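You operate a simulated robot arm through the tools that you are given. There is no shell and no other tool.

The job below is to be done with a simulated two-armed robot. You get a single attempt, and the scene is never put back.

JOB
Take the blue napkin from the table and hang it over the rack bar.

Only the result counts: the job must be done as asked and must still hold three seconds after the hand-in. Knocking over, shifting, dropping, spilling or breaking anything else fails it. Flat cloth is picked up by pressing the open fingertips on it (5 to 10 N) and closing them slowly along it; thin cloth reads only 2 to 8 mm in the jaws.

ROBOT AND FRAMES
Two 7-joint arms with two-finger parallel grippers on one trunk, on a base that drives. Base frame: it is fixed to the floor where the robot stands at the start and does not move with it; the origin is under the middle of the robot, x ahead of it, y to its left, z up. Lengths are in mm, angles in degrees, forces in N, time in s.
The left shoulder is at the start at [50, 187, 1135], the right one opposite. With the tool pointing down near the work surface each hand reaches from about 100 to 660 mm from the robot's upright axis, wherever it stands, measured 20 degrees to its own side. Payload 3.43 kg a hand.
Tool frame (each hand has its own): the origin (TCP) lies between the finger pads and is the grasp point; the fingertips stand 30 mm ahead of it; z points along the fingers, y is the line along which they close. Largest opening 94 mm; finger width 28, thickness 10; the body of the gripper, 50 by 96 mm, starts 55 mm behind the TCP.
Orientation is that of the tool frame in the base frame, as [roll, pitch, yaw] about the fixed x, y, z axes, in that order (R = Rz(yaw) Ry(pitch) Rx(roll)). With the fingers straight down and closing along the base's y, the tool's x points along the base's -x, its y along +y and its z along -z.

CONTROLS
- The arms move only by the tool jog_arm. It takes "left_targets", "right_targets" or both (then of equal length, played together; a hand with none holds still); each is a list of rows, each an object (a shift or turn left out is 0, a gripper value left out holds the last) with "travel": the shift along the tool's x, y, z in mm, a list of three; "delta_rot": the turn, a rotation vector about the tool's x, y, z in degrees, a list of three. In form: [{"travel": [x, y, z], "delta_rot": [rx, ry, rz]}, ...]. A call has 1 to 20 rows; each row shifts and turns the commanded pose from where the row before left it, along the tool's axes as they then stand. "left_gripper" and "right_gripper" are, for a hand that has rows, the gripper command, from -1 (fully open) to 1 (shut), values between in proportion, set as the call begins (left out, the last holds). Rows are played at 5 a second. More than 50 mm and 8.6 degrees between two rows, or a gripper value outside its range, and nothing of the call is played. Where a pose cannot be reached the arm comes as near as it can. A force on the tool above 40 N (or 10 N above the force at the start of the call, whichever is more), or a blocked arm, ends the call early, and 0.2 s more pass. The fingers move at their own pace (about 153 mm/s each) and stop on an object; they squeeze with about 39 N. The grip force told is the motor's: it shows also when the fingers shut on nothing. Time passes only in rows, and 0.2 s behind the last, so rows that do not move let the fingers close. The reply holds the time, the measured pose of the TCP, the force on the tool along the base axes, the opening and the grip force, in the units named above and with some noise, with the torque about the TCP (base axes, N m) and any sound that the robot's microphone picked up.
- Cameras (640 x 400 px; columns grow to the right, rows downward): "scene" is now at [147.5, -9.8, 1296.4]; the picture's right is [-0.13, -0.99, 0.00], its down [-0.56, 0.07, -0.82] and it looks along [0.82, -0.10, -0.57] (base axes); focal length 262 px, centre (320, 200). "left" rides on the left gripper at [76, -14, -103] in its tool frame; the picture's right is [0.18, 0.98, 0.00], its down [-0.75, 0.14, -0.64] and it looks along [-0.63, 0.12, 0.77] (tool axes); focal length 243 px, centre (320, 200). "right" rides on the right gripper at [76, 14, -102] in its tool frame; the picture's right is [-0.18, 0.98, 0.00], its down [-0.75, -0.14, -0.64] and it looks along [-0.63, -0.12, 0.77] (tool axes); focal length 243 px, centre (320, 200).
- snapshot(camera): a new picture of that camera. It takes no simulated time.
- lift_body(by): slides the trunk up (or, below 0, down) by that many mm; the arms and the scene camera ride with it, the base frame stays. It gives what a move gives, with no picture.
- roll_base(legs): drives the robot by 1 to 6 legs, each [ahead, left, turn to the left] in mm, mm and degrees, along the robot's own axes; the way and the turn of a leg run together, so that a leg with both is an arc; at most 1500 mm and 180 degrees a leg. The arms and the cameras ride along, it lands a little off, and it stops where it bumps. It gives what a move gives.
- turn_head(pan, tilt): turns the head with the scene camera to pan (to the left, within 80 degrees either way) and tilt (down, from -29 to 69), counted from straight ahead of the robot. It gives what a move gives.
- point_at(camera, pixels): there is no depth. For up to 12 entries [column, row, z] of the newest picture of that camera ("zoom" is the newest enlarged one), the place [x, y] in the base frame at which the ray of that pixel passes the height z, good to about 3 mm. It takes no simulated time.
- enlarge(camera, box): a new picture of the part [left, top, right, bottom] of that camera's present view, enlarged. It takes no simulated time.
- close_job(): hands the job in; it is judged then, once.

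Leave the grippers open and the arms clear of the work at the hand-in unless told otherwise.

The tools are called after ">>>" by a JSON object that holds its "fn" and its "kwargs". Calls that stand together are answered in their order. jog_arm: Moves the arms, as the interface text tells. Its arguments: {"type":"object","properties":{"left_targets":{"type":"array"},"left_gripper":{"type":"number"},"right_targets":{"type":"array"},"right_gripper":{"type":"number"}},"required":[]} The other tools are called the same way: lift_body (by) slides the trunk up or down; roll_base (legs) drives the base; turn_head (pan, tilt) turns the head that bears the scene camera; snapshot (camera) takes a picture; point_at (camera, pixels) gives the place at which the rays of pixels pass given heights; enlarge (camera, box) takes an enlarged picture of a part of a camera's view; close_job () hands the job in.

At the start:

```text
time_s: 0.0
left_ee_pos: [432.6, 99.3, 1008.4]
left_tool_rot: [-179.9, 0.1, -179.9]
left_wrist_force: [-0.4, -0.5, 0.2]
left_moment: [0.0, 0.01, 0.03]
left_gripper_width: 94.2
left_grasp_force: 0.2
right_ee_pos: [351.3, -199.8, 1085.4]
right_tool_rot: [-180.0, 0.0, -180.0]
right_wrist_force: [0.6, -0.1, 0.0]
right_moment: [0.01, -0.01, -0.01]
right_gripper_width: 93.8
right_grasp_force: 0.0
trunk travel left (down, up): [-350.0, 82.0]
robot x, y, heading: [-2.3, -0.9, 0.2]
head pan, tilt: [-7.3, 34.5]
```

scene: 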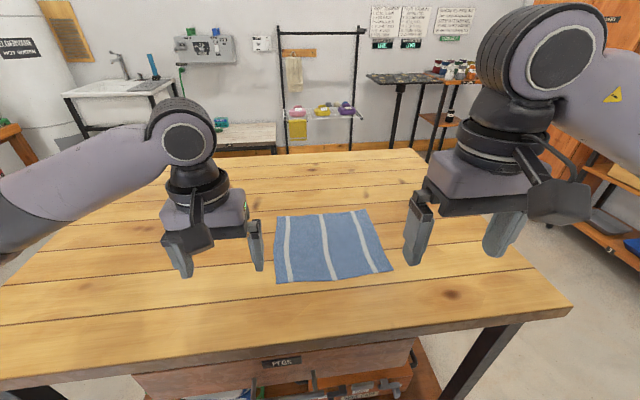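
right: 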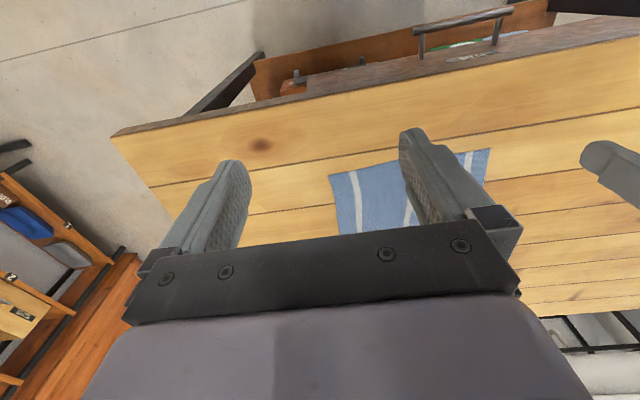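
left: 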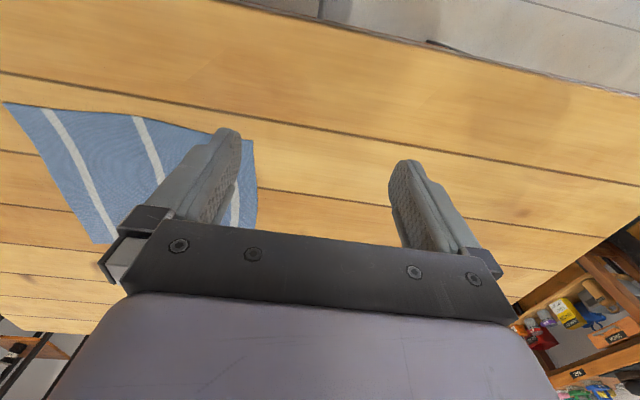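

The blue napkin with white stripes lies on the table around (332,245). In the background there is a rack standing at (280-362, 25-150). I'll enlarge both areas.

>>> {"fn": "enlarge", "kwargs": {"camera": "scene", "box": [240, 0, 400, 160]}}

>>> {"fn": "enlarge", "kwargs": {"camera": "scene", "box": [240, 190, 420, 300]}}

```text
2.50 times, centred on (320, 80) of scene
```

zoom: 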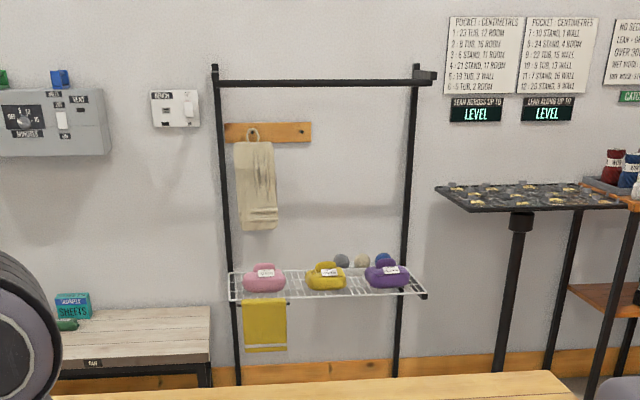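

```text
3.56 times, centred on (330, 245) of scene
```

zoom: 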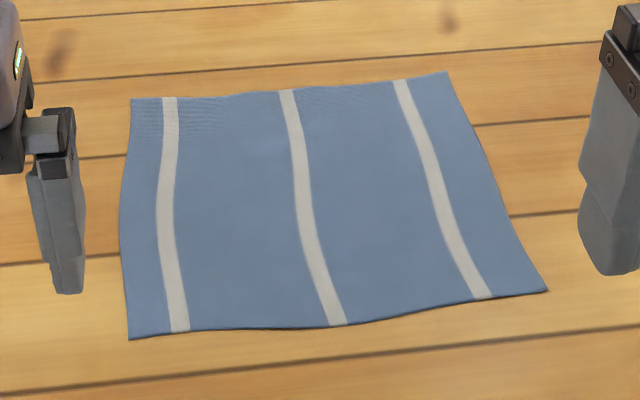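

The table height is not given, so I'll triangulate the napkin's near corners, using the scene and left cameras at several heights.

>>> {"fn": "point_at", "kwargs": {"camera": "scene", "pixels": [[276.6, 285, 700], [276.6, 285, 800], [276.6, 285, 900], [393.5, 271.8, 700], [393.5, 271.8, 800], [393.5, 271.8, 900], [276.6, 217.6, 800], [365.5, 210.5, 800]]}}

>>> {"fn": "point_at", "kwargs": {"camera": "left", "pixels": [[253, 141, 700], [253, 141, 800], [253, 141, 900], [4, 102, 700], [4, 102, 800], [4, 102, 900]]}}

>>> {"fn": "point_at", "kwargs": {"camera": "right", "pixels": [[490, 149, 700], [490, 149, 800], [490, 149, 900], [330, 174, 700], [330, 174, 800], [330, 174, 900]]}}

```text
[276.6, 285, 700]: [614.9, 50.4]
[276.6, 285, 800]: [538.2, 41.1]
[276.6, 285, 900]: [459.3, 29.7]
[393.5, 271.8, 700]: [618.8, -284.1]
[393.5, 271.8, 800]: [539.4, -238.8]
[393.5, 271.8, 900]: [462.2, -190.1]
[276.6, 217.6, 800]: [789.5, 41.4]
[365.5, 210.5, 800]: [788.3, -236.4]
```

```text
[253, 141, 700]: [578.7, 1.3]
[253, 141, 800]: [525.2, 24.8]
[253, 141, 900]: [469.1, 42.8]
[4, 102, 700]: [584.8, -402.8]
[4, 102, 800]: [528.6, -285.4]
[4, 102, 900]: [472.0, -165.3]
```

```text
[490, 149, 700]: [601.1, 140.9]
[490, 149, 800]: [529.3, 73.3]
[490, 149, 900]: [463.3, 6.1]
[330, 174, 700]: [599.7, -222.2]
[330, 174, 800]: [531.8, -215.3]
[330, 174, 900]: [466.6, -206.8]
```

From the triangulation the table top is at z≈858. The napkin spans x 492–714 and y -211 to 35. Next I'll find the table outline and survey the surroundings before planning the drive.

>>> {"fn": "point_at", "kwargs": {"camera": "scene", "pixels": [[573, 305, 858], [412, 150, 858], [0, 385, 858], [270, 157, 858], [320, 343, 858]]}}

>>> {"fn": "turn_head", "kwargs": {"pan": 50, "tilt": 30}}

>>> {"fn": "snapshot", "kwargs": {"camera": "scene"}}

>>> {"fn": "turn_head", "kwargs": {"pan": -50, "tilt": 30}}

>>> {"fn": "snapshot", "kwargs": {"camera": "scene"}}

```text
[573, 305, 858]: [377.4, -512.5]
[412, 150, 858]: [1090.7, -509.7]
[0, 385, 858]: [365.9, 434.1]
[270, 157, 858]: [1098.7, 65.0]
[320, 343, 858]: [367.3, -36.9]
```

```text
time_s: 1.3
left_ee_pos: [431.7, 100.0, 1007.9]
left_tool_rot: [180.0, 0.0, -180.0]
left_wrist_force: [0.9, 0.9, 0.0]
left_moment: [0.0, 0.0, -0.03]
left_gripper_width: 93.7
left_grasp_force: 0.0
right_ee_pos: [351.0, -200.3, 1085.2]
right_tool_rot: [179.9, -0.1, 179.9]
right_wrist_force: [-0.3, -0.1, -0.3]
right_moment: [0.02, 0.0, -0.01]
right_gripper_width: 93.9
right_grasp_force: 0.0
trunk travel left (down, up): [-350.0, 82.0]
robot x, y, heading: [0.9, 0.0, -0.2]
head pan, tilt: [50.0, 30.0]
```

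```text
taken
```

scene: 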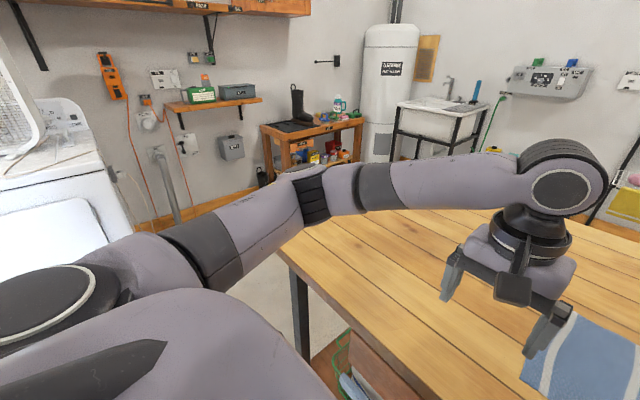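

```text
time_s: 3.0
left_ee_pos: [432.6, 99.8, 1008.2]
left_tool_rot: [180.0, 0.1, -180.0]
left_wrist_force: [0.4, 0.0, 0.6]
left_moment: [-0.03, 0.0, 0.01]
left_gripper_width: 94.3
left_grasp_force: 0.0
right_ee_pos: [350.5, -200.0, 1085.9]
right_tool_rot: [-180.0, 0.0, 180.0]
right_wrist_force: [-0.1, 0.6, 0.0]
right_moment: [0.0, 0.02, 0.05]
right_gripper_width: 94.0
right_grasp_force: 0.1
trunk travel left (down, up): [-350.0, 82.0]
robot x, y, heading: [1.9, 0.0, -0.1]
head pan, tilt: [-50.0, 30.0]
```

```text
taken
```

scene: 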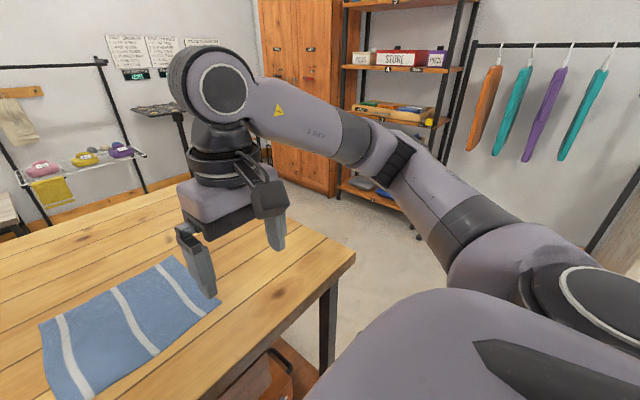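

There's a second rail on the right at (470-640, 45), with coloured things on it. I'll look at both candidates up close.

>>> {"fn": "enlarge", "kwargs": {"camera": "scene", "box": [440, 0, 640, 200]}}

>>> {"fn": "turn_head", "kwargs": {"pan": -80, "tilt": 15}}

>>> {"fn": "snapshot", "kwargs": {"camera": "scene"}}

>>> {"fn": "turn_head", "kwargs": {"pan": 0, "tilt": 10}}

>>> {"fn": "snapshot", "kwargs": {"camera": "scene"}}

>>> {"fn": "enlarge", "kwargs": {"camera": "scene", "box": [230, 80, 470, 230]}}

```text
2.00 times, centred on (540, 100) of scene
```

zoom: 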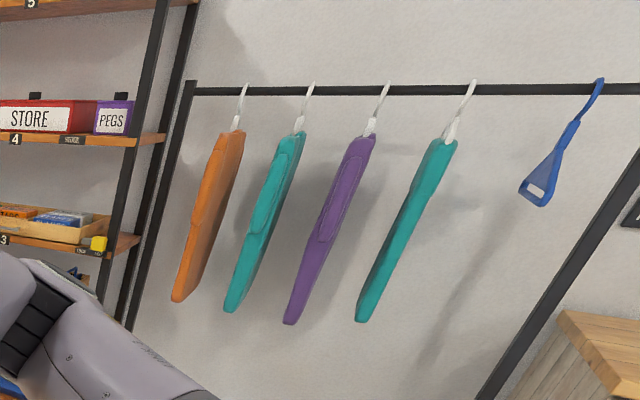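

```text
time_s: 4.0
left_ee_pos: [433.0, 100.2, 1008.8]
left_tool_rot: [-180.0, -0.1, -180.0]
left_wrist_force: [0.2, 0.4, -0.3]
left_moment: [-0.01, -0.04, 0.02]
left_gripper_width: 93.8
left_grasp_force: 0.1
right_ee_pos: [349.7, -199.9, 1084.8]
right_tool_rot: [179.9, 0.0, 179.9]
right_wrist_force: [0.1, 0.3, -1.0]
right_moment: [0.0, 0.0, -0.01]
right_gripper_width: 94.0
right_grasp_force: 0.0
trunk travel left (down, up): [-350.0, 82.0]
robot x, y, heading: [-2.1, 0.7, 0.2]
head pan, tilt: [-80.0, 15.0]
```

```text
taken
```

scene: 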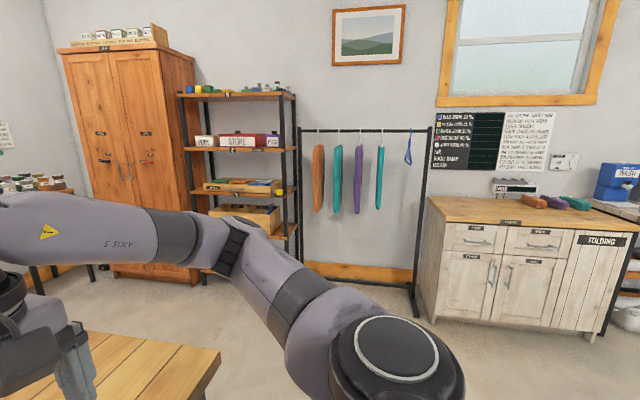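

```text
time_s: 5.5
left_ee_pos: [432.6, 98.2, 1008.7]
left_tool_rot: [-179.9, 0.1, -180.0]
left_wrist_force: [0.4, -0.7, -0.4]
left_moment: [-0.01, 0.04, 0.0]
left_gripper_width: 93.9
left_grasp_force: 0.0
right_ee_pos: [350.3, -200.1, 1085.7]
right_tool_rot: [179.9, 0.0, 180.0]
right_wrist_force: [-0.5, -0.9, 0.3]
right_moment: [0.04, 0.0, -0.02]
right_gripper_width: 94.0
right_grasp_force: 0.0
trunk travel left (down, up): [-350.0, 82.0]
robot x, y, heading: [0.5, 0.2, 0.0]
head pan, tilt: [0.0, 10.0]
```

```text
taken
```

scene: 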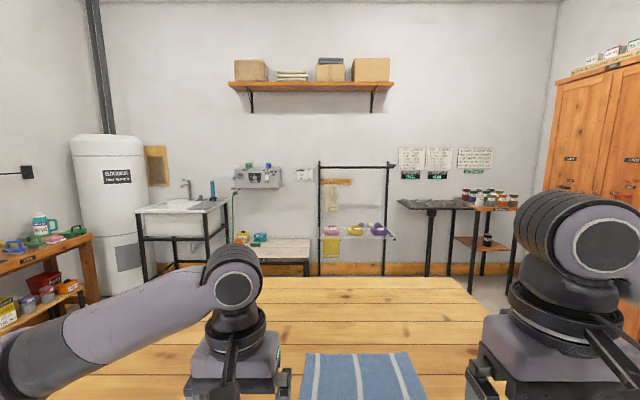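

```text
2.67 times, centred on (350, 155) of scene
```

zoom: 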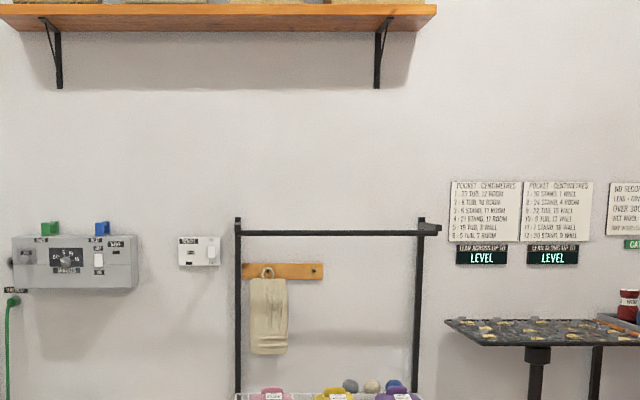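

The empty bar on the stand straight ahead is the target; the rail on the right holds hangers. I'll shift the robot about 88 mm to the right so the napkin is centred in front of both arms.

>>> {"fn": "roll_base", "kwargs": {"legs": [[0, -88, 0]]}}

>>> {"fn": "turn_head", "kwargs": {"pan": 0, "tilt": 40}}

>>> {"fn": "snapshot", "kwargs": {"camera": "scene"}}

```text
time_s: 7.0
left_ee_pos: [431.6, 10.9, 1008.5]
left_tool_rot: [180.0, 0.1, -179.8]
left_wrist_force: [0.0, 0.6, -0.1]
left_moment: [0.0, 0.02, 0.04]
left_gripper_width: 94.2
left_grasp_force: 0.1
right_ee_pos: [351.2, -289.1, 1085.2]
right_tool_rot: [179.9, 0.1, -179.9]
right_wrist_force: [0.2, 0.5, -0.3]
right_moment: [-0.01, -0.01, -0.02]
right_gripper_width: 94.3
right_grasp_force: 0.1
trunk travel left (down, up): [-350.0, 82.0]
robot x, y, heading: [0.1, -88.0, 0.1]
head pan, tilt: [0.0, 10.0]
```

```text
time_s: 7.9
left_ee_pos: [432.5, 9.9, 1009.5]
left_tool_rot: [179.9, 0.0, -179.8]
left_wrist_force: [-0.5, 0.7, 0.7]
left_moment: [0.01, -0.01, 0.0]
left_gripper_width: 94.0
left_grasp_force: 0.0
right_ee_pos: [350.1, -287.8, 1085.3]
right_tool_rot: [179.9, 0.0, -179.8]
right_wrist_force: [0.1, -0.6, 0.8]
right_moment: [0.02, 0.01, 0.0]
right_gripper_width: 94.0
right_grasp_force: 0.1
trunk travel left (down, up): [-350.0, 82.0]
robot x, y, heading: [0.6, -87.8, 0.4]
head pan, tilt: [0.0, 40.0]
```

```text
taken
```

scene: 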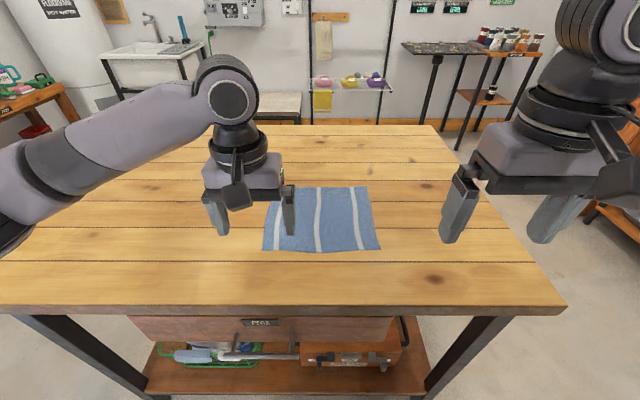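

Napkin corners are at about (263,250), (380,249), (280,188) and (368,187). I'll rotate both hands 90° about their tool axes, cameras outward, so the fingers close along x.

>>> {"fn": "jog_arm", "kwargs": {"left_targets": [{"delta_rot": [0, 0, 7.5]}, {"delta_rot": [0, 0, 7.5]}, {"delta_rot": [0, 0, 7.5]}, {"delta_rot": [0, 0, 7.5]}, {"delta_rot": [0, 0, 7.5]}, {"delta_rot": [0, 0, 7.5]}, {"delta_rot": [0, 0, 7.5]}, {"delta_rot": [0, 0, 7.5]}, {"delta_rot": [0, 0, 7.5]}, {"delta_rot": [0, 0, 7.5]}, {"delta_rot": [0, 0, 7.5]}, {"delta_rot": [0, 0, 7.5]}], "right_targets": [{"delta_rot": [0, 0, -7.5]}, {"delta_rot": [0, 0, -7.5]}, {"delta_rot": [0, 0, -7.5]}, {"delta_rot": [0, 0, -7.5]}, {"delta_rot": [0, 0, -7.5]}, {"delta_rot": [0, 0, -7.5]}, {"delta_rot": [0, 0, -7.5]}, {"delta_rot": [0, 0, -7.5]}, {"delta_rot": [0, 0, -7.5]}, {"delta_rot": [0, 0, -7.5]}, {"delta_rot": [0, 0, -7.5]}, {"delta_rot": [0, 0, -7.5]}], "left_gripper": 0.36, "right_gripper": 0.36}}

>>> {"fn": "point_at", "kwargs": {"camera": "scene", "pixels": [[263, 250, 858], [380, 249, 858], [368, 187, 858], [320, 251, 858]]}}

```text
time_s: 10.5
left_ee_pos: [432.3, 11.9, 1008.9]
left_tool_rot: [-180.0, 0.0, 90.1]
left_wrist_force: [-0.2, -0.2, -0.5]
left_moment: [-0.05, 0.0, -0.04]
left_gripper_width: 29.9
left_grasp_force: 0.1
right_ee_pos: [288.0, -241.7, 1082.0]
right_tool_rot: [-179.9, 0.1, -89.8]
right_wrist_force: [-0.9, 0.0, 0.3]
right_moment: [-0.01, -0.01, 0.01]
right_gripper_width: 30.1
right_grasp_force: 0.0
right hand out of reach, approached as far as the arm can: row 10, 11, 12
trunk travel left (down, up): [-350.0, 82.0]
robot x, y, heading: [-2.9, -89.9, 0.2]
head pan, tilt: [0.0, 40.0]
```

```text
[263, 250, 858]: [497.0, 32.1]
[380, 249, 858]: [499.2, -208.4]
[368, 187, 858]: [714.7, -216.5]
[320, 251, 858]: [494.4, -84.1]
```

The left hand turned fine, but the right hand got pulled back while turning. I'll move the right hand ahead and a bit down to learn where its commanded pose stands.

>>> {"fn": "jog_arm", "kwargs": {"right_targets": [{"travel": [0, -40, 20]}, {"travel": [0, -40, 20]}, {"travel": [0, -40, 20]}]}}

```text
time_s: 11.3
left_ee_pos: [430.7, 10.8, 1009.0]
left_tool_rot: [-180.0, -0.1, 90.2]
left_wrist_force: [-0.3, 0.4, 0.0]
left_moment: [0.01, 0.03, -0.03]
left_gripper_width: 29.9
left_grasp_force: 0.0
right_ee_pos: [306.7, -204.9, 1043.1]
right_tool_rot: [-180.0, 0.0, -90.0]
right_wrist_force: [-0.3, -0.1, 0.1]
right_moment: [0.0, 0.0, 0.0]
right_gripper_width: 29.8
right_grasp_force: 0.1
right hand out of reach, approached as far as the arm can: row 1, 2, 3
trunk travel left (down, up): [-350.0, 82.0]
robot x, y, heading: [0.7, -89.0, -0.0]
head pan, tilt: [0.0, 40.0]
```

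The right hand still lags at (307,-205,1043). The mirror of the left hand's pose, around y -187, should be reachable, so I'll move it inward.

>>> {"fn": "jog_arm", "kwargs": {"right_targets": [{"travel": [-40, 0, 0]}, {"travel": [-40, 0, 0]}, {"travel": [-20, 0, 10]}]}}

```text
time_s: 12.1
left_ee_pos: [431.9, 11.4, 1008.9]
left_tool_rot: [180.0, 0.0, 90.2]
left_wrist_force: [0.8, 0.2, 1.0]
left_moment: [-0.01, 0.01, -0.04]
left_gripper_width: 30.4
left_grasp_force: 0.1
right_ee_pos: [305.2, -103.6, 1030.9]
right_tool_rot: [-179.9, 0.2, -89.8]
right_wrist_force: [0.1, -0.6, -0.1]
right_moment: [0.0, -0.01, 0.01]
right_gripper_width: 30.2
right_grasp_force: 0.1
trunk travel left (down, up): [-350.0, 82.0]
robot x, y, heading: [-1.0, -89.0, 0.3]
head pan, tilt: [0.0, 40.0]
```

The commanded pose follows the measured one: it moved exactly 100 mm to y=-104. Next I'll move it ahead toward x≈430.

>>> {"fn": "jog_arm", "kwargs": {"right_targets": [{"travel": [0, -30, 0]}, {"travel": [0, -30, 0]}, {"travel": [10, -30, 0]}]}}

```text
time_s: 12.9
left_ee_pos: [430.9, 11.1, 1007.9]
left_tool_rot: [-180.0, -0.1, 90.2]
left_wrist_force: [0.1, 0.4, -1.1]
left_moment: [0.02, -0.01, 0.0]
left_gripper_width: 30.0
left_grasp_force: 0.1
right_ee_pos: [331.5, -107.6, 1030.9]
right_tool_rot: [-179.9, 0.0, -90.0]
right_wrist_force: [0.0, -0.2, -0.5]
right_moment: [-0.03, 0.0, 0.01]
right_gripper_width: 30.0
right_grasp_force: 0.0
right hand out of reach, approached as far as the arm can: row 1, 2, 3
trunk travel left (down, up): [-350.0, 82.0]
robot x, y, heading: [1.7, -90.1, -0.0]
head pan, tilt: [0.0, 40.0]
```

At this yaw the right wrist can't extend forward. I'll move it outward to y≈-190 and turn the right hand the other way (+180° total), so the fingers still close along x but the camera faces inward.

>>> {"fn": "jog_arm", "kwargs": {"right_targets": [{"travel": [30, 10, 0]}, {"travel": [30, 10, 0]}, {"travel": [20, 0, 0]}, {"delta_rot": [0, 0, 7.5]}, {"delta_rot": [0, 0, 7.5]}, {"delta_rot": [0, 0, 7.5]}, {"delta_rot": [0, 0, 7.5]}, {"delta_rot": [0, 0, 7.5]}, {"delta_rot": [0, 0, 7.5]}, {"delta_rot": [0, 0, 7.5]}, {"delta_rot": [0, 0, 7.5]}, {"delta_rot": [0, 0, 7.5]}, {"delta_rot": [0, 0, 7.5]}, {"delta_rot": [0, 0, 7.5]}, {"delta_rot": [0, 0, 7.5]}]}}

>>> {"fn": "jog_arm", "kwargs": {"right_targets": [{"travel": [0, 0, 0]}, {"delta_rot": [0, 0, 7.5]}, {"delta_rot": [0, 0, 7.5]}, {"delta_rot": [0, 0, 7.5]}, {"delta_rot": [0, 0, 7.5]}, {"delta_rot": [0, 0, 7.5]}, {"delta_rot": [0, 0, 7.5]}, {"delta_rot": [0, 0, 7.5]}, {"delta_rot": [0, 0, 7.5]}, {"delta_rot": [0, 0, 7.5]}, {"delta_rot": [0, 0, 7.5]}, {"delta_rot": [0, 0, 7.5]}, {"delta_rot": [0, 0, 7.5]}]}}

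```text
time_s: 16.1
left_ee_pos: [431.2, 11.5, 1008.8]
left_tool_rot: [-180.0, -0.1, 90.1]
left_wrist_force: [0.2, 0.2, 0.5]
left_moment: [0.03, 0.01, 0.0]
left_gripper_width: 29.9
left_grasp_force: 0.0
right_ee_pos: [313.5, -186.1, 1029.8]
right_tool_rot: [179.9, 0.1, -180.0]
right_wrist_force: [0.1, 0.0, 0.0]
right_moment: [-0.03, -0.02, 0.04]
right_gripper_width: 30.1
right_grasp_force: 0.0
trunk travel left (down, up): [-350.0, 82.0]
robot x, y, heading: [1.6, -88.8, 0.4]
head pan, tilt: [0.0, 40.0]
```

```text
time_s: 18.9
left_ee_pos: [430.7, 11.2, 1008.6]
left_tool_rot: [180.0, 0.0, 90.1]
left_wrist_force: [0.3, 0.8, 0.2]
left_moment: [0.03, 0.0, -0.06]
left_gripper_width: 30.3
left_grasp_force: 0.1
right_ee_pos: [313.7, -186.8, 1030.4]
right_tool_rot: [-180.0, 0.0, 90.0]
right_wrist_force: [-0.2, 0.2, 0.1]
right_moment: [0.03, -0.02, 0.0]
right_gripper_width: 30.3
right_grasp_force: 0.1
trunk travel left (down, up): [-350.0, 82.0]
robot x, y, heading: [-1.6, -88.4, 0.3]
head pan, tilt: [0.0, 40.0]
```

Both hands now close along x. I'll move them over the near edge of the napkin, to x≈528 and z≈930.

>>> {"fn": "jog_arm", "kwargs": {"left_targets": [{"travel": [0, 20, 10]}, {"travel": [0, 20, 10]}, {"travel": [0, 20, 20]}, {"travel": [0, 20, 20]}, {"travel": [-2, 17, 18]}], "right_targets": [{"travel": [0, 43, 20]}, {"travel": [0, 43, 20]}, {"travel": [0, 43, 20]}, {"travel": [0, 43, 20]}, {"travel": [2, 42, 20]}]}}

>>> {"fn": "snapshot", "kwargs": {"camera": "scene"}}

>>> {"fn": "snapshot", "kwargs": {"camera": "left"}}

>>> {"fn": "snapshot", "kwargs": {"camera": "right"}}

```text
time_s: 20.1
left_ee_pos: [529.8, 10.5, 931.2]
left_tool_rot: [180.0, -0.1, 90.3]
left_wrist_force: [0.0, 0.1, 0.3]
left_moment: [0.0, 0.02, 0.0]
left_gripper_width: 30.0
left_grasp_force: 0.0
right_ee_pos: [526.5, -181.4, 925.6]
right_tool_rot: [-180.0, 0.0, 90.3]
right_wrist_force: [-0.1, 0.2, 0.1]
right_moment: [-0.02, 0.0, 0.0]
right_gripper_width: 30.1
right_grasp_force: 0.0
trunk travel left (down, up): [-350.0, 82.0]
robot x, y, heading: [3.3, -88.0, -0.1]
head pan, tilt: [0.0, 40.0]
```

```text
taken
```

scene: 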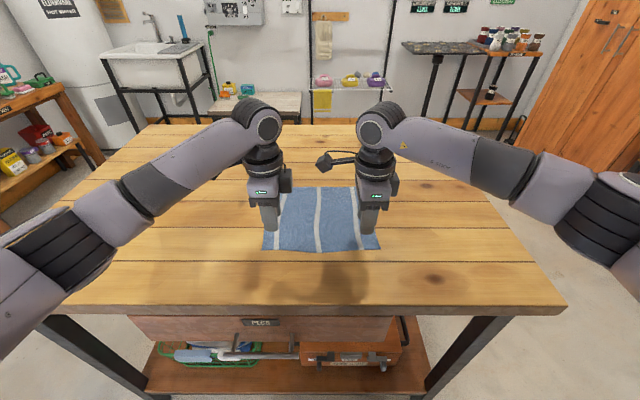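

```text
taken
```

left: 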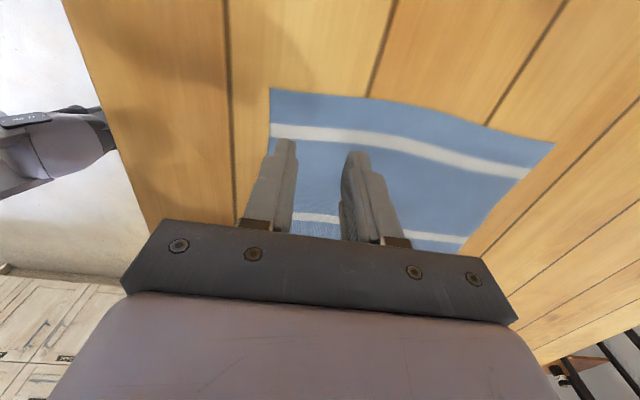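

```text
taken
```

right: 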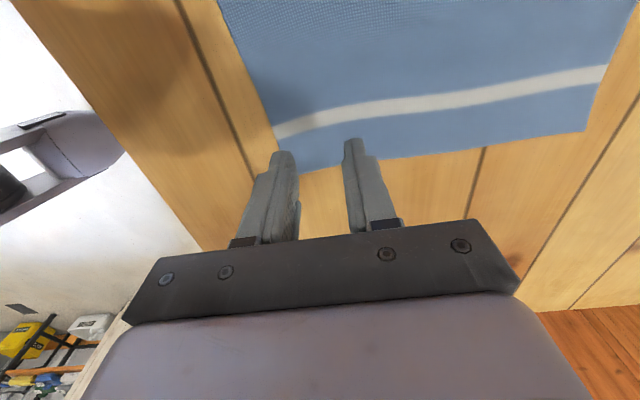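

I'll check the cloth edges from the wrist cameras, so I know each finger will land on cloth.

>>> {"fn": "point_at", "kwargs": {"camera": "right", "pixels": [[250, 90, 858], [278, 142, 858], [584, 130, 858], [480, 148, 858], [335, 167, 858]]}}

>>> {"fn": "point_at", "kwargs": {"camera": "left", "pixels": [[270, 88, 858], [271, 140, 858], [553, 143, 858], [463, 253, 858]]}}

>>> {"fn": "enlarge", "kwargs": {"camera": "scene", "box": [240, 170, 400, 270]}}

```text
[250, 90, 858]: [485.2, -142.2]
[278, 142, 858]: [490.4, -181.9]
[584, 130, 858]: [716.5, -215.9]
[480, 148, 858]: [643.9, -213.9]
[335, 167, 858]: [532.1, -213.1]
```

```text
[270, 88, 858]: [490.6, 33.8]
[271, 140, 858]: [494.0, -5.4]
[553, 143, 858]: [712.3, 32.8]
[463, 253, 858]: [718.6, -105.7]
```

```text
4.00 times, centred on (320, 220) of scene
```

zoom: 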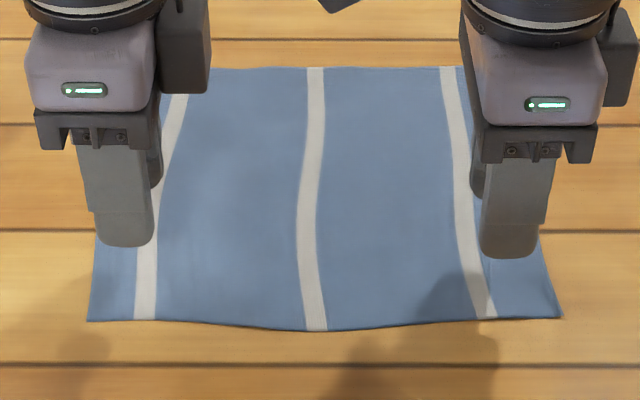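

Near edge at x≈491, left side y≈34, right side y≈-214, so both fingers of each hand will be on cloth. I'll shift a few millimetres closer to the edge and descend to just above the table.

>>> {"fn": "jog_arm", "kwargs": {"left_targets": [{"travel": [0, -7, 15]}, {"travel": [0, 0, 15]}, {"travel": [0, 0, 7]}], "right_targets": [{"travel": [0, -4, 13]}, {"travel": [0, 0, 11]}, {"travel": [0, 0, 7]}]}}

```text
time_s: 20.9
left_ee_pos: [522.0, 7.7, 892.6]
left_tool_rot: [-180.0, 0.0, 90.2]
left_wrist_force: [0.2, -0.4, -0.5]
left_moment: [0.01, 0.0, 0.01]
left_gripper_width: 30.0
left_grasp_force: 0.0
right_ee_pos: [522.3, -182.4, 897.4]
right_tool_rot: [179.8, 0.0, 90.1]
right_wrist_force: [-0.4, 0.0, 0.7]
right_moment: [0.02, -0.03, -0.03]
right_gripper_width: 30.1
right_grasp_force: 0.1
trunk travel left (down, up): [-350.0, 82.0]
robot x, y, heading: [2.0, -89.7, 0.3]
head pan, tilt: [0.0, 40.0]
```

No contact yet. Small steps down on both hands.

>>> {"fn": "jog_arm", "kwargs": {"left_targets": [{"travel": [0, 0, 1]}, {"travel": [0, 0, 1]}], "right_targets": [{"travel": [0, 0, 2.5]}, {"travel": [0, 0, 2.5]}]}}

```text
time_s: 21.5
left_ee_pos: [521.3, 8.7, 892.6]
left_tool_rot: [179.9, 0.0, 90.3]
left_wrist_force: [-0.4, 0.2, -0.4]
left_moment: [0.02, -0.02, -0.03]
left_gripper_width: 30.2
left_grasp_force: 0.0
right_ee_pos: [522.9, -182.1, 892.5]
right_tool_rot: [-180.0, 0.0, 90.2]
right_wrist_force: [0.4, 0.7, 0.1]
right_moment: [-0.02, 0.03, -0.02]
right_gripper_width: 30.3
right_grasp_force: 0.1
trunk travel left (down, up): [-350.0, 82.0]
robot x, y, heading: [-0.4, -90.5, 0.2]
head pan, tilt: [0.0, 40.0]
```

Still no contact, with both at about 892. Continuing down.

>>> {"fn": "jog_arm", "kwargs": {"left_targets": [{"travel": [0, 0, 1]}, {"travel": [0, 0, 1]}, {"travel": [0, 0, 1]}], "right_targets": [{"travel": [0, 0, 1]}, {"travel": [0, 0, 1]}, {"travel": [0, 0, 1]}]}}

```text
time_s: 22.3
left_ee_pos: [522.1, 8.7, 891.2]
left_tool_rot: [179.9, 0.0, 90.2]
left_wrist_force: [-0.8, 0.9, 10.9]
left_moment: [0.03, 0.22, -0.01]
left_gripper_width: 30.2
left_grasp_force: 0.0
right_ee_pos: [522.6, -182.6, 891.6]
right_tool_rot: [179.9, -0.1, 90.2]
right_wrist_force: [-0.6, -0.5, 3.8]
right_moment: [-0.03, 0.1, -0.02]
right_gripper_width: 30.1
right_grasp_force: 0.3
trunk travel left (down, up): [-350.0, 82.0]
robot x, y, heading: [-2.3, -89.2, 0.3]
head pan, tilt: [0.0, 40.0]
```

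Contact: left 10.9 N, right 3.8 N. I'll even these out toward 7–8 N and begin closing slowly.

>>> {"fn": "jog_arm", "kwargs": {"left_targets": [{"travel": [0, 0, -0.6]}], "right_targets": [{"travel": [0, 0, 0.7]}]}}

```text
time_s: 22.7
left_ee_pos: [522.9, 9.0, 890.8]
left_tool_rot: [179.8, 0.1, 90.2]
left_wrist_force: [1.6, 0.1, 14.3]
left_moment: [0.01, 0.27, 0.0]
left_gripper_width: 29.5
left_grasp_force: 0.0
right_ee_pos: [522.9, -182.8, 891.9]
right_tool_rot: [179.8, 0.0, 90.2]
right_wrist_force: [1.1, -0.3, 6.2]
right_moment: [0.01, 0.09, 0.0]
right_gripper_width: 29.6
right_grasp_force: 0.1
trunk travel left (down, up): [-350.0, 82.0]
robot x, y, heading: [1.3, -90.0, 0.2]
head pan, tilt: [0.0, 40.0]
```

The left lagged to 14 N, so I'll ease it up; the right at 6 N is good.

>>> {"fn": "jog_arm", "kwargs": {"left_targets": [{"travel": [0, 0, -0.7]}, {"travel": [0, 0, 0]}], "right_targets": [{"travel": [0, 0, 0]}, {"travel": [0, 0, 0]}]}}

```text
time_s: 23.3
left_ee_pos: [521.5, 9.1, 891.1]
left_tool_rot: [180.0, 0.2, 90.1]
left_wrist_force: [1.4, -3.4, 12.3]
left_moment: [-0.05, 0.18, 0.02]
left_gripper_width: 29.6
left_grasp_force: 0.0
right_ee_pos: [521.0, -183.3, 890.9]
right_tool_rot: [179.9, -0.1, 90.1]
right_wrist_force: [1.6, 1.2, 8.9]
right_moment: [-0.02, 0.12, 0.01]
right_gripper_width: 29.5
right_grasp_force: 0.1
trunk travel left (down, up): [-350.0, 82.0]
robot x, y, heading: [-1.3, -88.6, 0.2]
head pan, tilt: [0.0, 40.0]
```

Left is still at 12 N, so I'll ease it another 0.8 mm and start the slow closing to about 22 mm.

>>> {"fn": "jog_arm", "kwargs": {"left_targets": [{"travel": [0, 0, -0.8]}, {"travel": [0, 0, 0]}], "right_targets": [{"travel": [0, 0, -0.2]}, {"travel": [0, 0, 0]}], "left_gripper": 0.45, "right_gripper": 0.45}}

```text
time_s: 23.9
left_ee_pos: [522.4, 11.6, 890.1]
left_tool_rot: [-180.0, 0.0, 90.2]
left_wrist_force: [0.0, 0.3, 6.7]
left_moment: [0.0, 0.07, 0.01]
left_gripper_width: 25.8
left_grasp_force: 0.2
right_ee_pos: [521.5, -182.5, 891.0]
right_tool_rot: [179.8, -0.1, 90.2]
right_wrist_force: [1.2, 2.0, 9.5]
right_moment: [0.01, 0.12, 0.0]
right_gripper_width: 24.8
right_grasp_force: 0.1
trunk travel left (down, up): [-350.0, 82.0]
robot x, y, heading: [-4.4, -89.4, 0.1]
head pan, tilt: [0.0, 40.0]
```

Forces are 6.7 and 9.5 N, both in range. I'll close further in small steps.

>>> {"fn": "jog_arm", "kwargs": {"left_targets": [{"travel": [0, 0, 0]}, {"travel": [0, 0, 0]}], "right_targets": [{"travel": [0, 0, 0]}, {"travel": [0, 0, 0]}], "left_gripper": 0.56, "right_gripper": 0.56}}

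>>> {"fn": "jog_arm", "kwargs": {"left_targets": [{"travel": [0, 0, 0]}, {"travel": [0, 0, 0]}], "right_targets": [{"travel": [0, 0, 0]}, {"travel": [0, 0, 0]}], "left_gripper": 0.67, "right_gripper": 0.67}}

>>> {"fn": "enlarge", "kwargs": {"camera": "scene", "box": [240, 170, 400, 270]}}

```text
time_s: 24.5
left_ee_pos: [521.9, 9.4, 891.6]
left_tool_rot: [180.0, 0.0, 90.2]
left_wrist_force: [0.2, -1.0, 1.9]
left_moment: [0.0, 0.06, -0.01]
left_gripper_width: 20.4
left_grasp_force: 0.1
right_ee_pos: [522.1, -181.9, 891.9]
right_tool_rot: [180.0, 0.0, 90.3]
right_wrist_force: [1.3, 1.5, 11.4]
right_moment: [0.04, 0.15, 0.02]
right_gripper_width: 19.7
right_grasp_force: 0.1
trunk travel left (down, up): [-350.0, 82.0]
robot x, y, heading: [-0.5, -92.0, 0.1]
head pan, tilt: [0.0, 40.0]
```

```text
time_s: 25.1
left_ee_pos: [521.9, 9.5, 891.5]
left_tool_rot: [180.0, 0.0, 90.3]
left_wrist_force: [0.4, -0.8, 1.2]
left_moment: [-0.01, 0.02, 0.03]
left_gripper_width: 15.9
left_grasp_force: 0.1
right_ee_pos: [521.0, -182.8, 889.9]
right_tool_rot: [179.8, -0.1, 90.2]
right_wrist_force: [2.0, 0.2, 12.4]
right_moment: [-0.04, 0.09, -0.02]
right_gripper_width: 14.3
right_grasp_force: 0.1
trunk travel left (down, up): [-350.0, 82.0]
robot x, y, heading: [0.2, -90.2, 0.3]
head pan, tilt: [0.0, 40.0]
```

```text
4.00 times, centred on (320, 220) of scene
```

zoom: 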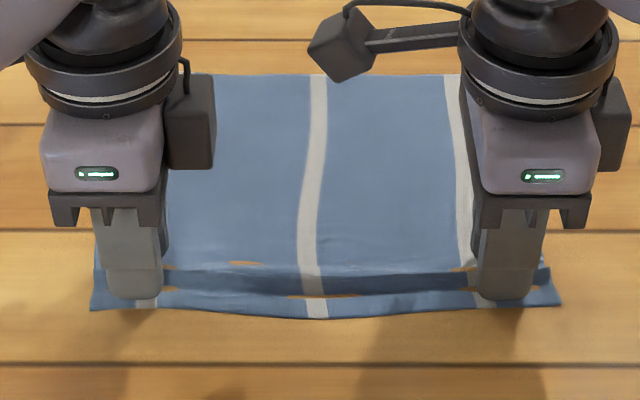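

A ridge is forming between both hands. Left force has dropped to 1.2 N and right has risen to 12 N, so I'll correct that slightly while closing on.

>>> {"fn": "jog_arm", "kwargs": {"left_targets": [{"travel": [0, 0, 0.7]}, {"travel": [0, 0, 0]}], "right_targets": [{"travel": [0, 0, -0.5]}, {"travel": [0, 0, 0]}], "left_gripper": 0.72, "right_gripper": 0.72}}

>>> {"fn": "jog_arm", "kwargs": {"left_targets": [{"travel": [0, 0, 0]}, {"travel": [0, 0, 0]}], "right_targets": [{"travel": [0, 0, 0]}, {"travel": [0, 0, 0]}], "left_gripper": 0.8, "right_gripper": 0.8}}

```text
time_s: 25.7
left_ee_pos: [522.0, 9.9, 891.1]
left_tool_rot: [179.9, 0.1, 90.2]
left_wrist_force: [0.9, 2.0, 7.7]
left_moment: [0.05, 0.08, 0.0]
left_gripper_width: 13.1
left_grasp_force: 0.0
right_ee_pos: [521.4, -182.6, 891.5]
right_tool_rot: [179.9, 0.0, 90.1]
right_wrist_force: [1.1, 0.7, 8.7]
right_moment: [0.01, 0.05, 0.04]
right_gripper_width: 13.2
right_grasp_force: 0.0
trunk travel left (down, up): [-350.0, 82.0]
robot x, y, heading: [0.3, -89.0, 0.1]
head pan, tilt: [0.0, 40.0]
```

```text
time_s: 26.3
left_ee_pos: [522.7, 8.3, 892.0]
left_tool_rot: [179.9, 0.1, 90.3]
left_wrist_force: [1.6, -0.6, 10.6]
left_moment: [0.03, 0.07, 0.01]
left_gripper_width: 8.6
left_grasp_force: 0.1
right_ee_pos: [522.4, -182.6, 892.0]
right_tool_rot: [179.9, -0.1, 90.2]
right_wrist_force: [0.7, 0.5, 4.9]
right_moment: [0.0, 0.04, -0.02]
right_gripper_width: 8.9
right_grasp_force: 0.1
trunk travel left (down, up): [-350.0, 82.0]
robot x, y, heading: [0.5, -86.4, 0.2]
head pan, tilt: [0.0, 40.0]
```

Good forces, 8.6 and 8.9 mm open. Closing fully now in two stages.

>>> {"fn": "jog_arm", "kwargs": {"left_targets": [{"travel": [0, 0, 0]}, {"travel": [0, 0, 0]}], "right_targets": [{"travel": [0, 0, 0]}, {"travel": [0, 0, 0]}], "left_gripper": 0.88, "right_gripper": 0.88}}

>>> {"fn": "jog_arm", "kwargs": {"left_targets": [{"travel": [0, 0, 0]}, {"travel": [0, 0, 0]}, {"travel": [0, 0, 0]}], "right_targets": [{"travel": [0, 0, 0]}, {"travel": [0, 0, 0]}, {"travel": [0, 0, 0]}], "left_gripper": 1, "right_gripper": 1}}

>>> {"fn": "enlarge", "kwargs": {"camera": "scene", "box": [240, 170, 400, 270]}}

```text
time_s: 26.9
left_ee_pos: [522.5, 8.3, 892.5]
left_tool_rot: [179.9, 0.0, 90.2]
left_wrist_force: [2.2, 0.0, 13.4]
left_moment: [-0.01, 0.02, 0.0]
left_gripper_width: 4.6
left_grasp_force: 0.1
right_ee_pos: [521.9, -183.6, 891.8]
right_tool_rot: [179.9, 0.0, 90.2]
right_wrist_force: [0.2, 0.0, 4.4]
right_moment: [0.01, 0.0, 0.03]
right_gripper_width: 5.3
right_grasp_force: 0.1
trunk travel left (down, up): [-350.0, 82.0]
robot x, y, heading: [1.4, -89.6, 0.4]
head pan, tilt: [0.0, 40.0]
```

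```text
time_s: 27.7
left_ee_pos: [522.4, 8.6, 891.1]
left_tool_rot: [180.0, 0.1, 90.1]
left_wrist_force: [-1.5, -0.7, 16.3]
left_moment: [-0.01, 0.15, 0.01]
left_gripper_width: 1.4
left_grasp_force: 36.4
right_ee_pos: [522.3, -183.6, 890.7]
right_tool_rot: [179.8, -0.1, 90.1]
right_wrist_force: [1.0, -0.4, 0.5]
right_moment: [0.0, -0.02, -0.05]
right_gripper_width: 1.8
right_grasp_force: 36.5
trunk travel left (down, up): [-350.0, 82.0]
robot x, y, heading: [2.9, -89.9, 0.1]
head pan, tilt: [0.0, 40.0]
```

```text
4.00 times, centred on (320, 220) of scene
```

zoom: 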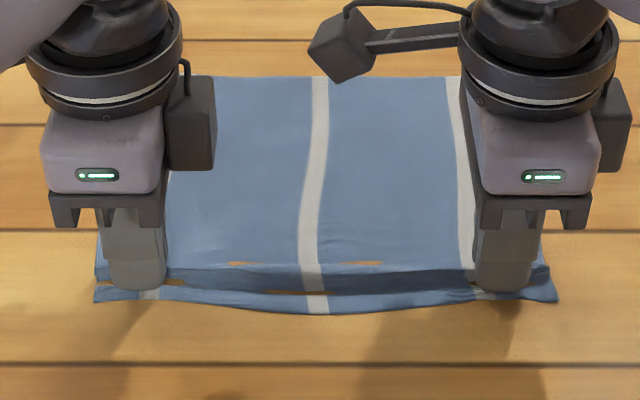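

Openings are 1.4 and 1.8 mm, so the hold is uncertain. I'll lift slowly by 40 mm and look.

>>> {"fn": "jog_arm", "kwargs": {"left_targets": [{"travel": [0, 0, -5]}, {"travel": [0, 0, -10]}, {"travel": [0, 0, -10]}, {"travel": [0, 0, -15]}], "right_targets": [{"travel": [0, 0, -5]}, {"travel": [0, 0, -10]}, {"travel": [0, 0, -10]}, {"travel": [0, 0, -15]}]}}

>>> {"fn": "enlarge", "kwargs": {"camera": "scene", "box": [240, 170, 400, 270]}}

```text
time_s: 28.7
left_ee_pos: [523.3, 10.1, 928.6]
left_tool_rot: [-179.8, 0.0, 90.2]
left_wrist_force: [0.3, -0.3, 0.0]
left_moment: [-0.01, -0.01, 0.02]
left_gripper_width: 1.7
left_grasp_force: 36.5
right_ee_pos: [523.2, -181.7, 930.9]
right_tool_rot: [-180.0, -0.1, 90.2]
right_wrist_force: [-0.1, -0.5, -1.0]
right_moment: [-0.02, 0.02, 0.01]
right_gripper_width: 1.7
right_grasp_force: 36.5
trunk travel left (down, up): [-350.0, 82.0]
robot x, y, heading: [-3.7, -87.1, -0.0]
head pan, tilt: [0.0, 40.0]
```

```text
4.00 times, centred on (320, 220) of scene
```

zoom: 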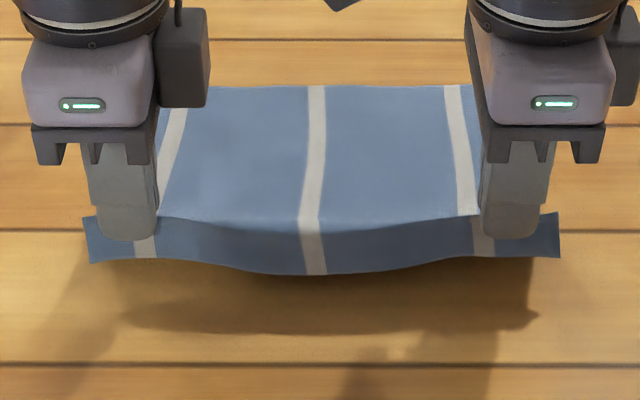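

Both hands hold the napkin. I'll lift it further, pulling back slightly, then raise the trunk.

>>> {"fn": "jog_arm", "kwargs": {"left_targets": [{"travel": [0, 0, -25]}, {"travel": [0, 0, -25]}, {"travel": [0, 0, -25]}, {"travel": [0, 0, -25]}, {"travel": [0, 0, -25]}, {"travel": [0, 0, -25]}], "right_targets": [{"travel": [0, 0, -25]}, {"travel": [0, 0, -25]}, {"travel": [0, 0, -25]}, {"travel": [0, 0, -25]}, {"travel": [0, 0, -25]}, {"travel": [0, 0, -25]}]}}

>>> {"fn": "lift_body", "kwargs": {"by": 80}}

>>> {"fn": "snapshot", "kwargs": {"camera": "scene"}}

```text
time_s: 30.1
left_ee_pos: [523.4, 9.9, 1078.7]
left_tool_rot: [179.9, 0.0, 90.2]
left_wrist_force: [-0.6, -0.6, -0.1]
left_moment: [0.0, 0.03, 0.0]
left_gripper_width: 1.7
left_grasp_force: 36.9
right_ee_pos: [519.8, -184.4, 1081.8]
right_tool_rot: [180.0, -0.1, 90.3]
right_wrist_force: [0.9, 0.8, 0.3]
right_moment: [0.02, 0.0, 0.0]
right_gripper_width: 1.8
right_grasp_force: 36.4
trunk travel left (down, up): [-350.0, 82.0]
robot x, y, heading: [-2.1, -89.0, 0.4]
head pan, tilt: [0.0, 40.0]
```

```text
time_s: 31.3
left_ee_pos: [523.2, 10.8, 1159.2]
left_tool_rot: [180.0, 0.0, 90.1]
left_wrist_force: [0.1, -0.4, -0.5]
left_moment: [-0.01, -0.01, -0.03]
left_gripper_width: 1.8
left_grasp_force: 36.3
right_ee_pos: [520.7, -184.0, 1162.3]
right_tool_rot: [180.0, 0.0, 90.3]
right_wrist_force: [-1.2, 0.7, -0.4]
right_moment: [0.02, 0.01, -0.04]
right_gripper_width: 1.5
right_grasp_force: 36.6
trunk travel left (down, up): [-430.0, 2.0]
robot x, y, heading: [0.3, -92.9, 0.5]
head pan, tilt: [0.0, 40.0]
```

```text
taken
```

scene: 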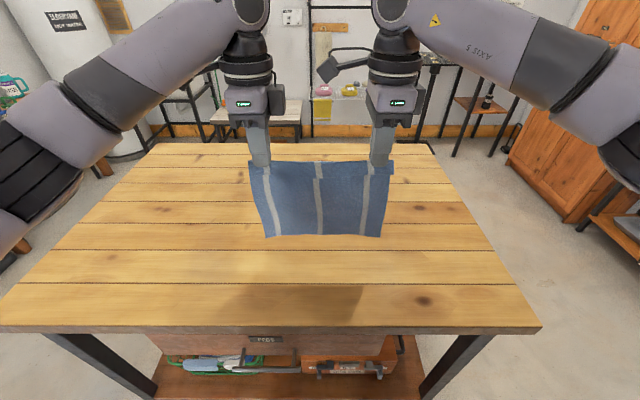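

The napkin hangs cleanly between both hands, bottom clear of the table. Now I'll survey floor clearances to choose a route around the table.

>>> {"fn": "turn_head", "kwargs": {"pan": -45, "tilt": 35}}

>>> {"fn": "snapshot", "kwargs": {"camera": "scene"}}

>>> {"fn": "point_at", "kwargs": {"camera": "scene", "pixels": [[320, 200, 0], [320, 300, 0]]}}

```text
time_s: 32.4
left_ee_pos: [523.9, 10.5, 1159.1]
left_tool_rot: [180.0, -0.1, 90.2]
left_wrist_force: [0.7, -0.3, -0.5]
left_moment: [-0.01, 0.02, -0.04]
left_gripper_width: 1.6
left_grasp_force: 36.4
right_ee_pos: [521.4, -185.7, 1161.9]
right_tool_rot: [-180.0, -0.1, 90.1]
right_wrist_force: [0.9, 0.5, -0.5]
right_moment: [-0.01, -0.01, 0.0]
right_gripper_width: 1.8
right_grasp_force: 36.7
trunk travel left (down, up): [-430.0, 2.0]
robot x, y, heading: [0.1, -88.6, 0.2]
head pan, tilt: [-45.0, 35.0]
```

```text
taken
```

scene: 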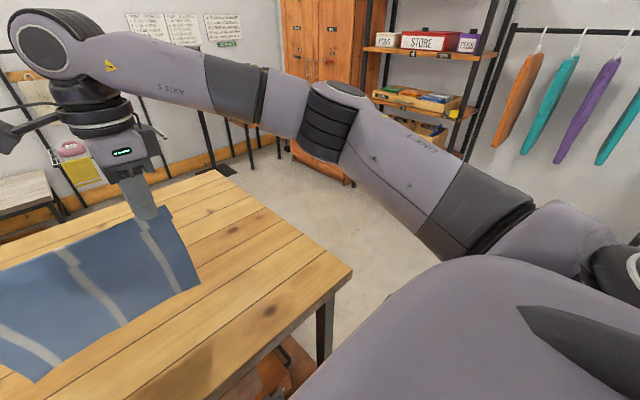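

```text
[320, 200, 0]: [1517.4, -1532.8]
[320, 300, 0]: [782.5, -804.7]
```

I'll get floor coordinates of the wardrobe base (290,150)/(350,182) and the stand feet near (225,172) and (205,165).

>>> {"fn": "point_at", "kwargs": {"camera": "scene", "pixels": [[292, 152, 0], [350, 184, 0], [215, 168, 0], [232, 155, 0], [415, 225, 0], [325, 360, 0]]}}

>>> {"fn": "enlarge", "kwargs": {"camera": "scene", "box": [150, 90, 380, 230]}}

```text
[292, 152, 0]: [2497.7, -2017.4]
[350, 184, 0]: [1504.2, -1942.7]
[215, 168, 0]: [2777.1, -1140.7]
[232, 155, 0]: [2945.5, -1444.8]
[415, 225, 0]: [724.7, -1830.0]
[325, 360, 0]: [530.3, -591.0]
```

```text
2.78 times, centred on (265, 160) of scene
```

zoom: 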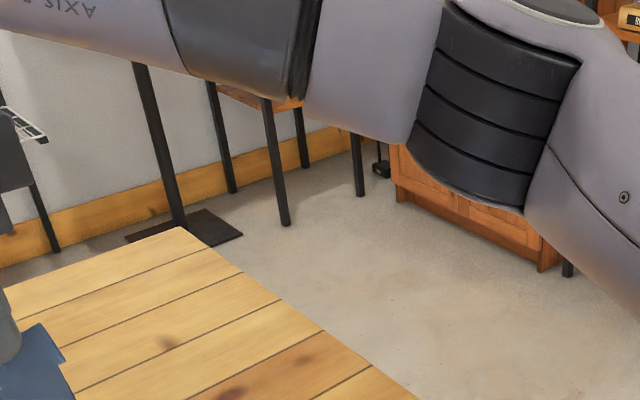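

The corridor on the right is clear: table edge at y=-512, wardrobe at y≈-1950. I'll drive sideways right by about 1000 mm.

>>> {"fn": "roll_base", "kwargs": {"legs": [[0, -1020, 0]]}}

>>> {"fn": "turn_head", "kwargs": {"pan": 20, "tilt": 20}}

>>> {"fn": "snapshot", "kwargs": {"camera": "scene"}}

```text
time_s: 41.5
left_ee_pos: [523.3, -989.7, 1159.5]
left_tool_rot: [-179.9, -0.1, 89.6]
left_wrist_force: [-0.9, -1.1, 0.4]
left_moment: [-0.01, 0.01, 0.02]
left_gripper_width: 1.8
left_grasp_force: 36.3
right_ee_pos: [519.9, -1184.1, 1161.8]
right_tool_rot: [-180.0, -0.1, 89.8]
right_wrist_force: [0.3, 1.8, 0.0]
right_moment: [0.0, 0.01, 0.0]
right_gripper_width: 1.6
right_grasp_force: 37.0
trunk travel left (down, up): [-430.0, 2.0]
robot x, y, heading: [-2.5, -1082.7, -0.3]
head pan, tilt: [-45.0, 35.0]
```

```text
time_s: 42.8
left_ee_pos: [523.5, -990.2, 1160.1]
left_tool_rot: [179.9, 0.0, 89.7]
left_wrist_force: [0.8, -0.1, -0.1]
left_moment: [0.0, 0.02, 0.02]
left_gripper_width: 1.7
left_grasp_force: 36.9
right_ee_pos: [520.7, -1183.3, 1162.0]
right_tool_rot: [-180.0, -0.2, 89.8]
right_wrist_force: [-0.5, 0.5, 0.2]
right_moment: [0.03, -0.01, 0.01]
right_gripper_width: 1.6
right_grasp_force: 36.1
trunk travel left (down, up): [-430.0, 2.0]
robot x, y, heading: [0.7, -1085.3, -0.3]
head pan, tilt: [20.0, 20.0]
```

```text
taken
```

scene: 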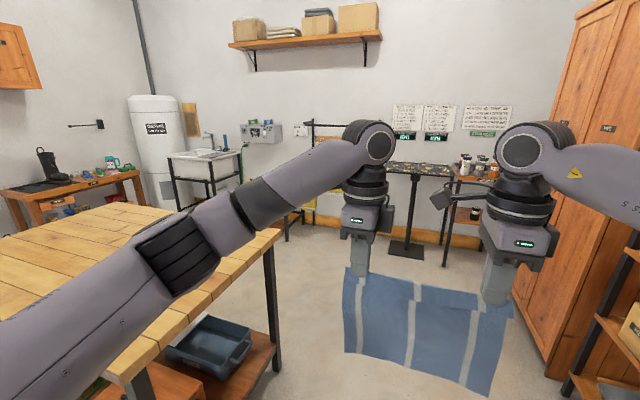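

Now I can see the way ahead is open floor. I'll shift 100 mm more to the right to keep the left elbow clear of the table, then drive ahead 1480 mm.

>>> {"fn": "roll_base", "kwargs": {"legs": [[0, -100, 0.3], [1480, 0, 0]]}}

>>> {"fn": "turn_head", "kwargs": {"pan": 35, "tilt": 20}}

>>> {"fn": "snapshot", "kwargs": {"camera": "scene"}}

```text
time_s: 51.3
left_ee_pos: [2012.0, -1061.0, 1159.7]
left_tool_rot: [-180.0, -0.1, 91.1]
left_wrist_force: [0.0, -0.7, -0.5]
left_moment: [-0.01, -0.01, -0.01]
left_gripper_width: 1.7
left_grasp_force: 36.3
right_ee_pos: [2011.7, -1254.9, 1161.5]
right_tool_rot: [180.0, -0.1, 91.2]
right_wrist_force: [0.1, 0.3, -0.4]
right_moment: [0.05, 0.01, 0.0]
right_gripper_width: 1.7
right_grasp_force: 36.0
trunk travel left (down, up): [-430.0, 2.0]
robot x, y, heading: [1489.0, -1168.7, 1.2]
head pan, tilt: [20.0, 20.0]
```

```text
time_s: 52.1
left_ee_pos: [2011.8, -1061.2, 1158.9]
left_tool_rot: [180.0, 0.1, 91.0]
left_wrist_force: [-1.1, -0.3, -1.0]
left_moment: [-0.04, 0.01, -0.04]
left_gripper_width: 1.7
left_grasp_force: 36.9
right_ee_pos: [2011.4, -1254.4, 1160.8]
right_tool_rot: [-180.0, 0.0, 91.1]
right_wrist_force: [-0.1, -0.5, -0.5]
right_moment: [0.01, 0.01, 0.01]
right_gripper_width: 1.8
right_grasp_force: 36.1
trunk travel left (down, up): [-430.0, 2.0]
robot x, y, heading: [1491.6, -1165.7, 1.2]
head pan, tilt: [35.0, 20.0]
```

```text
taken
```

scene: 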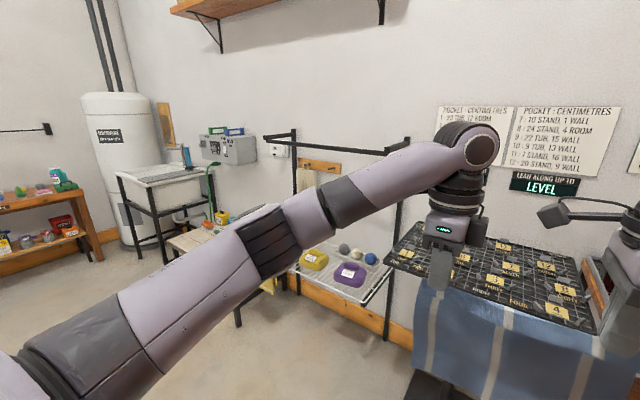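

I'll enlarge the rack's top to see its structure.

>>> {"fn": "enlarge", "kwargs": {"camera": "scene", "box": [240, 100, 440, 225]}}

```text
3.20 times, centred on (340, 162) of scene
```

zoom: 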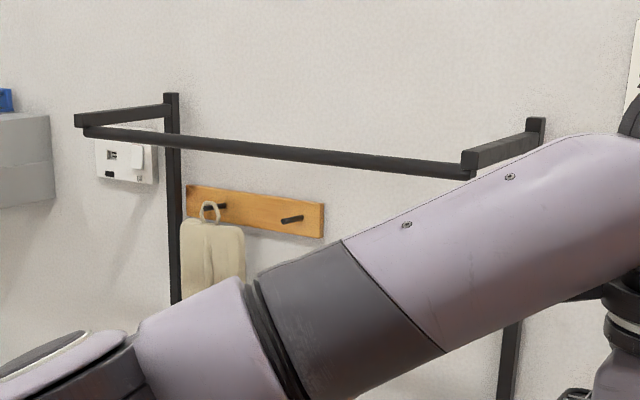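

The bar is a round rod carried forward on brackets from the posts, so there is free room behind it. I'll get rays of its ends, at zoom (86,131) and (470,173), for several heights.

>>> {"fn": "point_at", "kwargs": {"camera": "zoom", "pixels": [[88, 132, 1250], [88, 132, 1200], [88, 132, 1150], [470, 173, 1250], [470, 173, 1200], [470, 173, 1150], [172, 95, 1250], [172, 95, 1200], [536, 120, 1250], [536, 120, 1200]]}}

```text
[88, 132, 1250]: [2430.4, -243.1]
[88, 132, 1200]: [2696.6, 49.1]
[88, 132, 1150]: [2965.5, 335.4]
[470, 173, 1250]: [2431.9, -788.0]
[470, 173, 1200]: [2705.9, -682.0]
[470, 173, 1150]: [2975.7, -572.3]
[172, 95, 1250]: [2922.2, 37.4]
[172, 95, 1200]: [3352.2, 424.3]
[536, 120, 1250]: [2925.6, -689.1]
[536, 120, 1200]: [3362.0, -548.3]
```

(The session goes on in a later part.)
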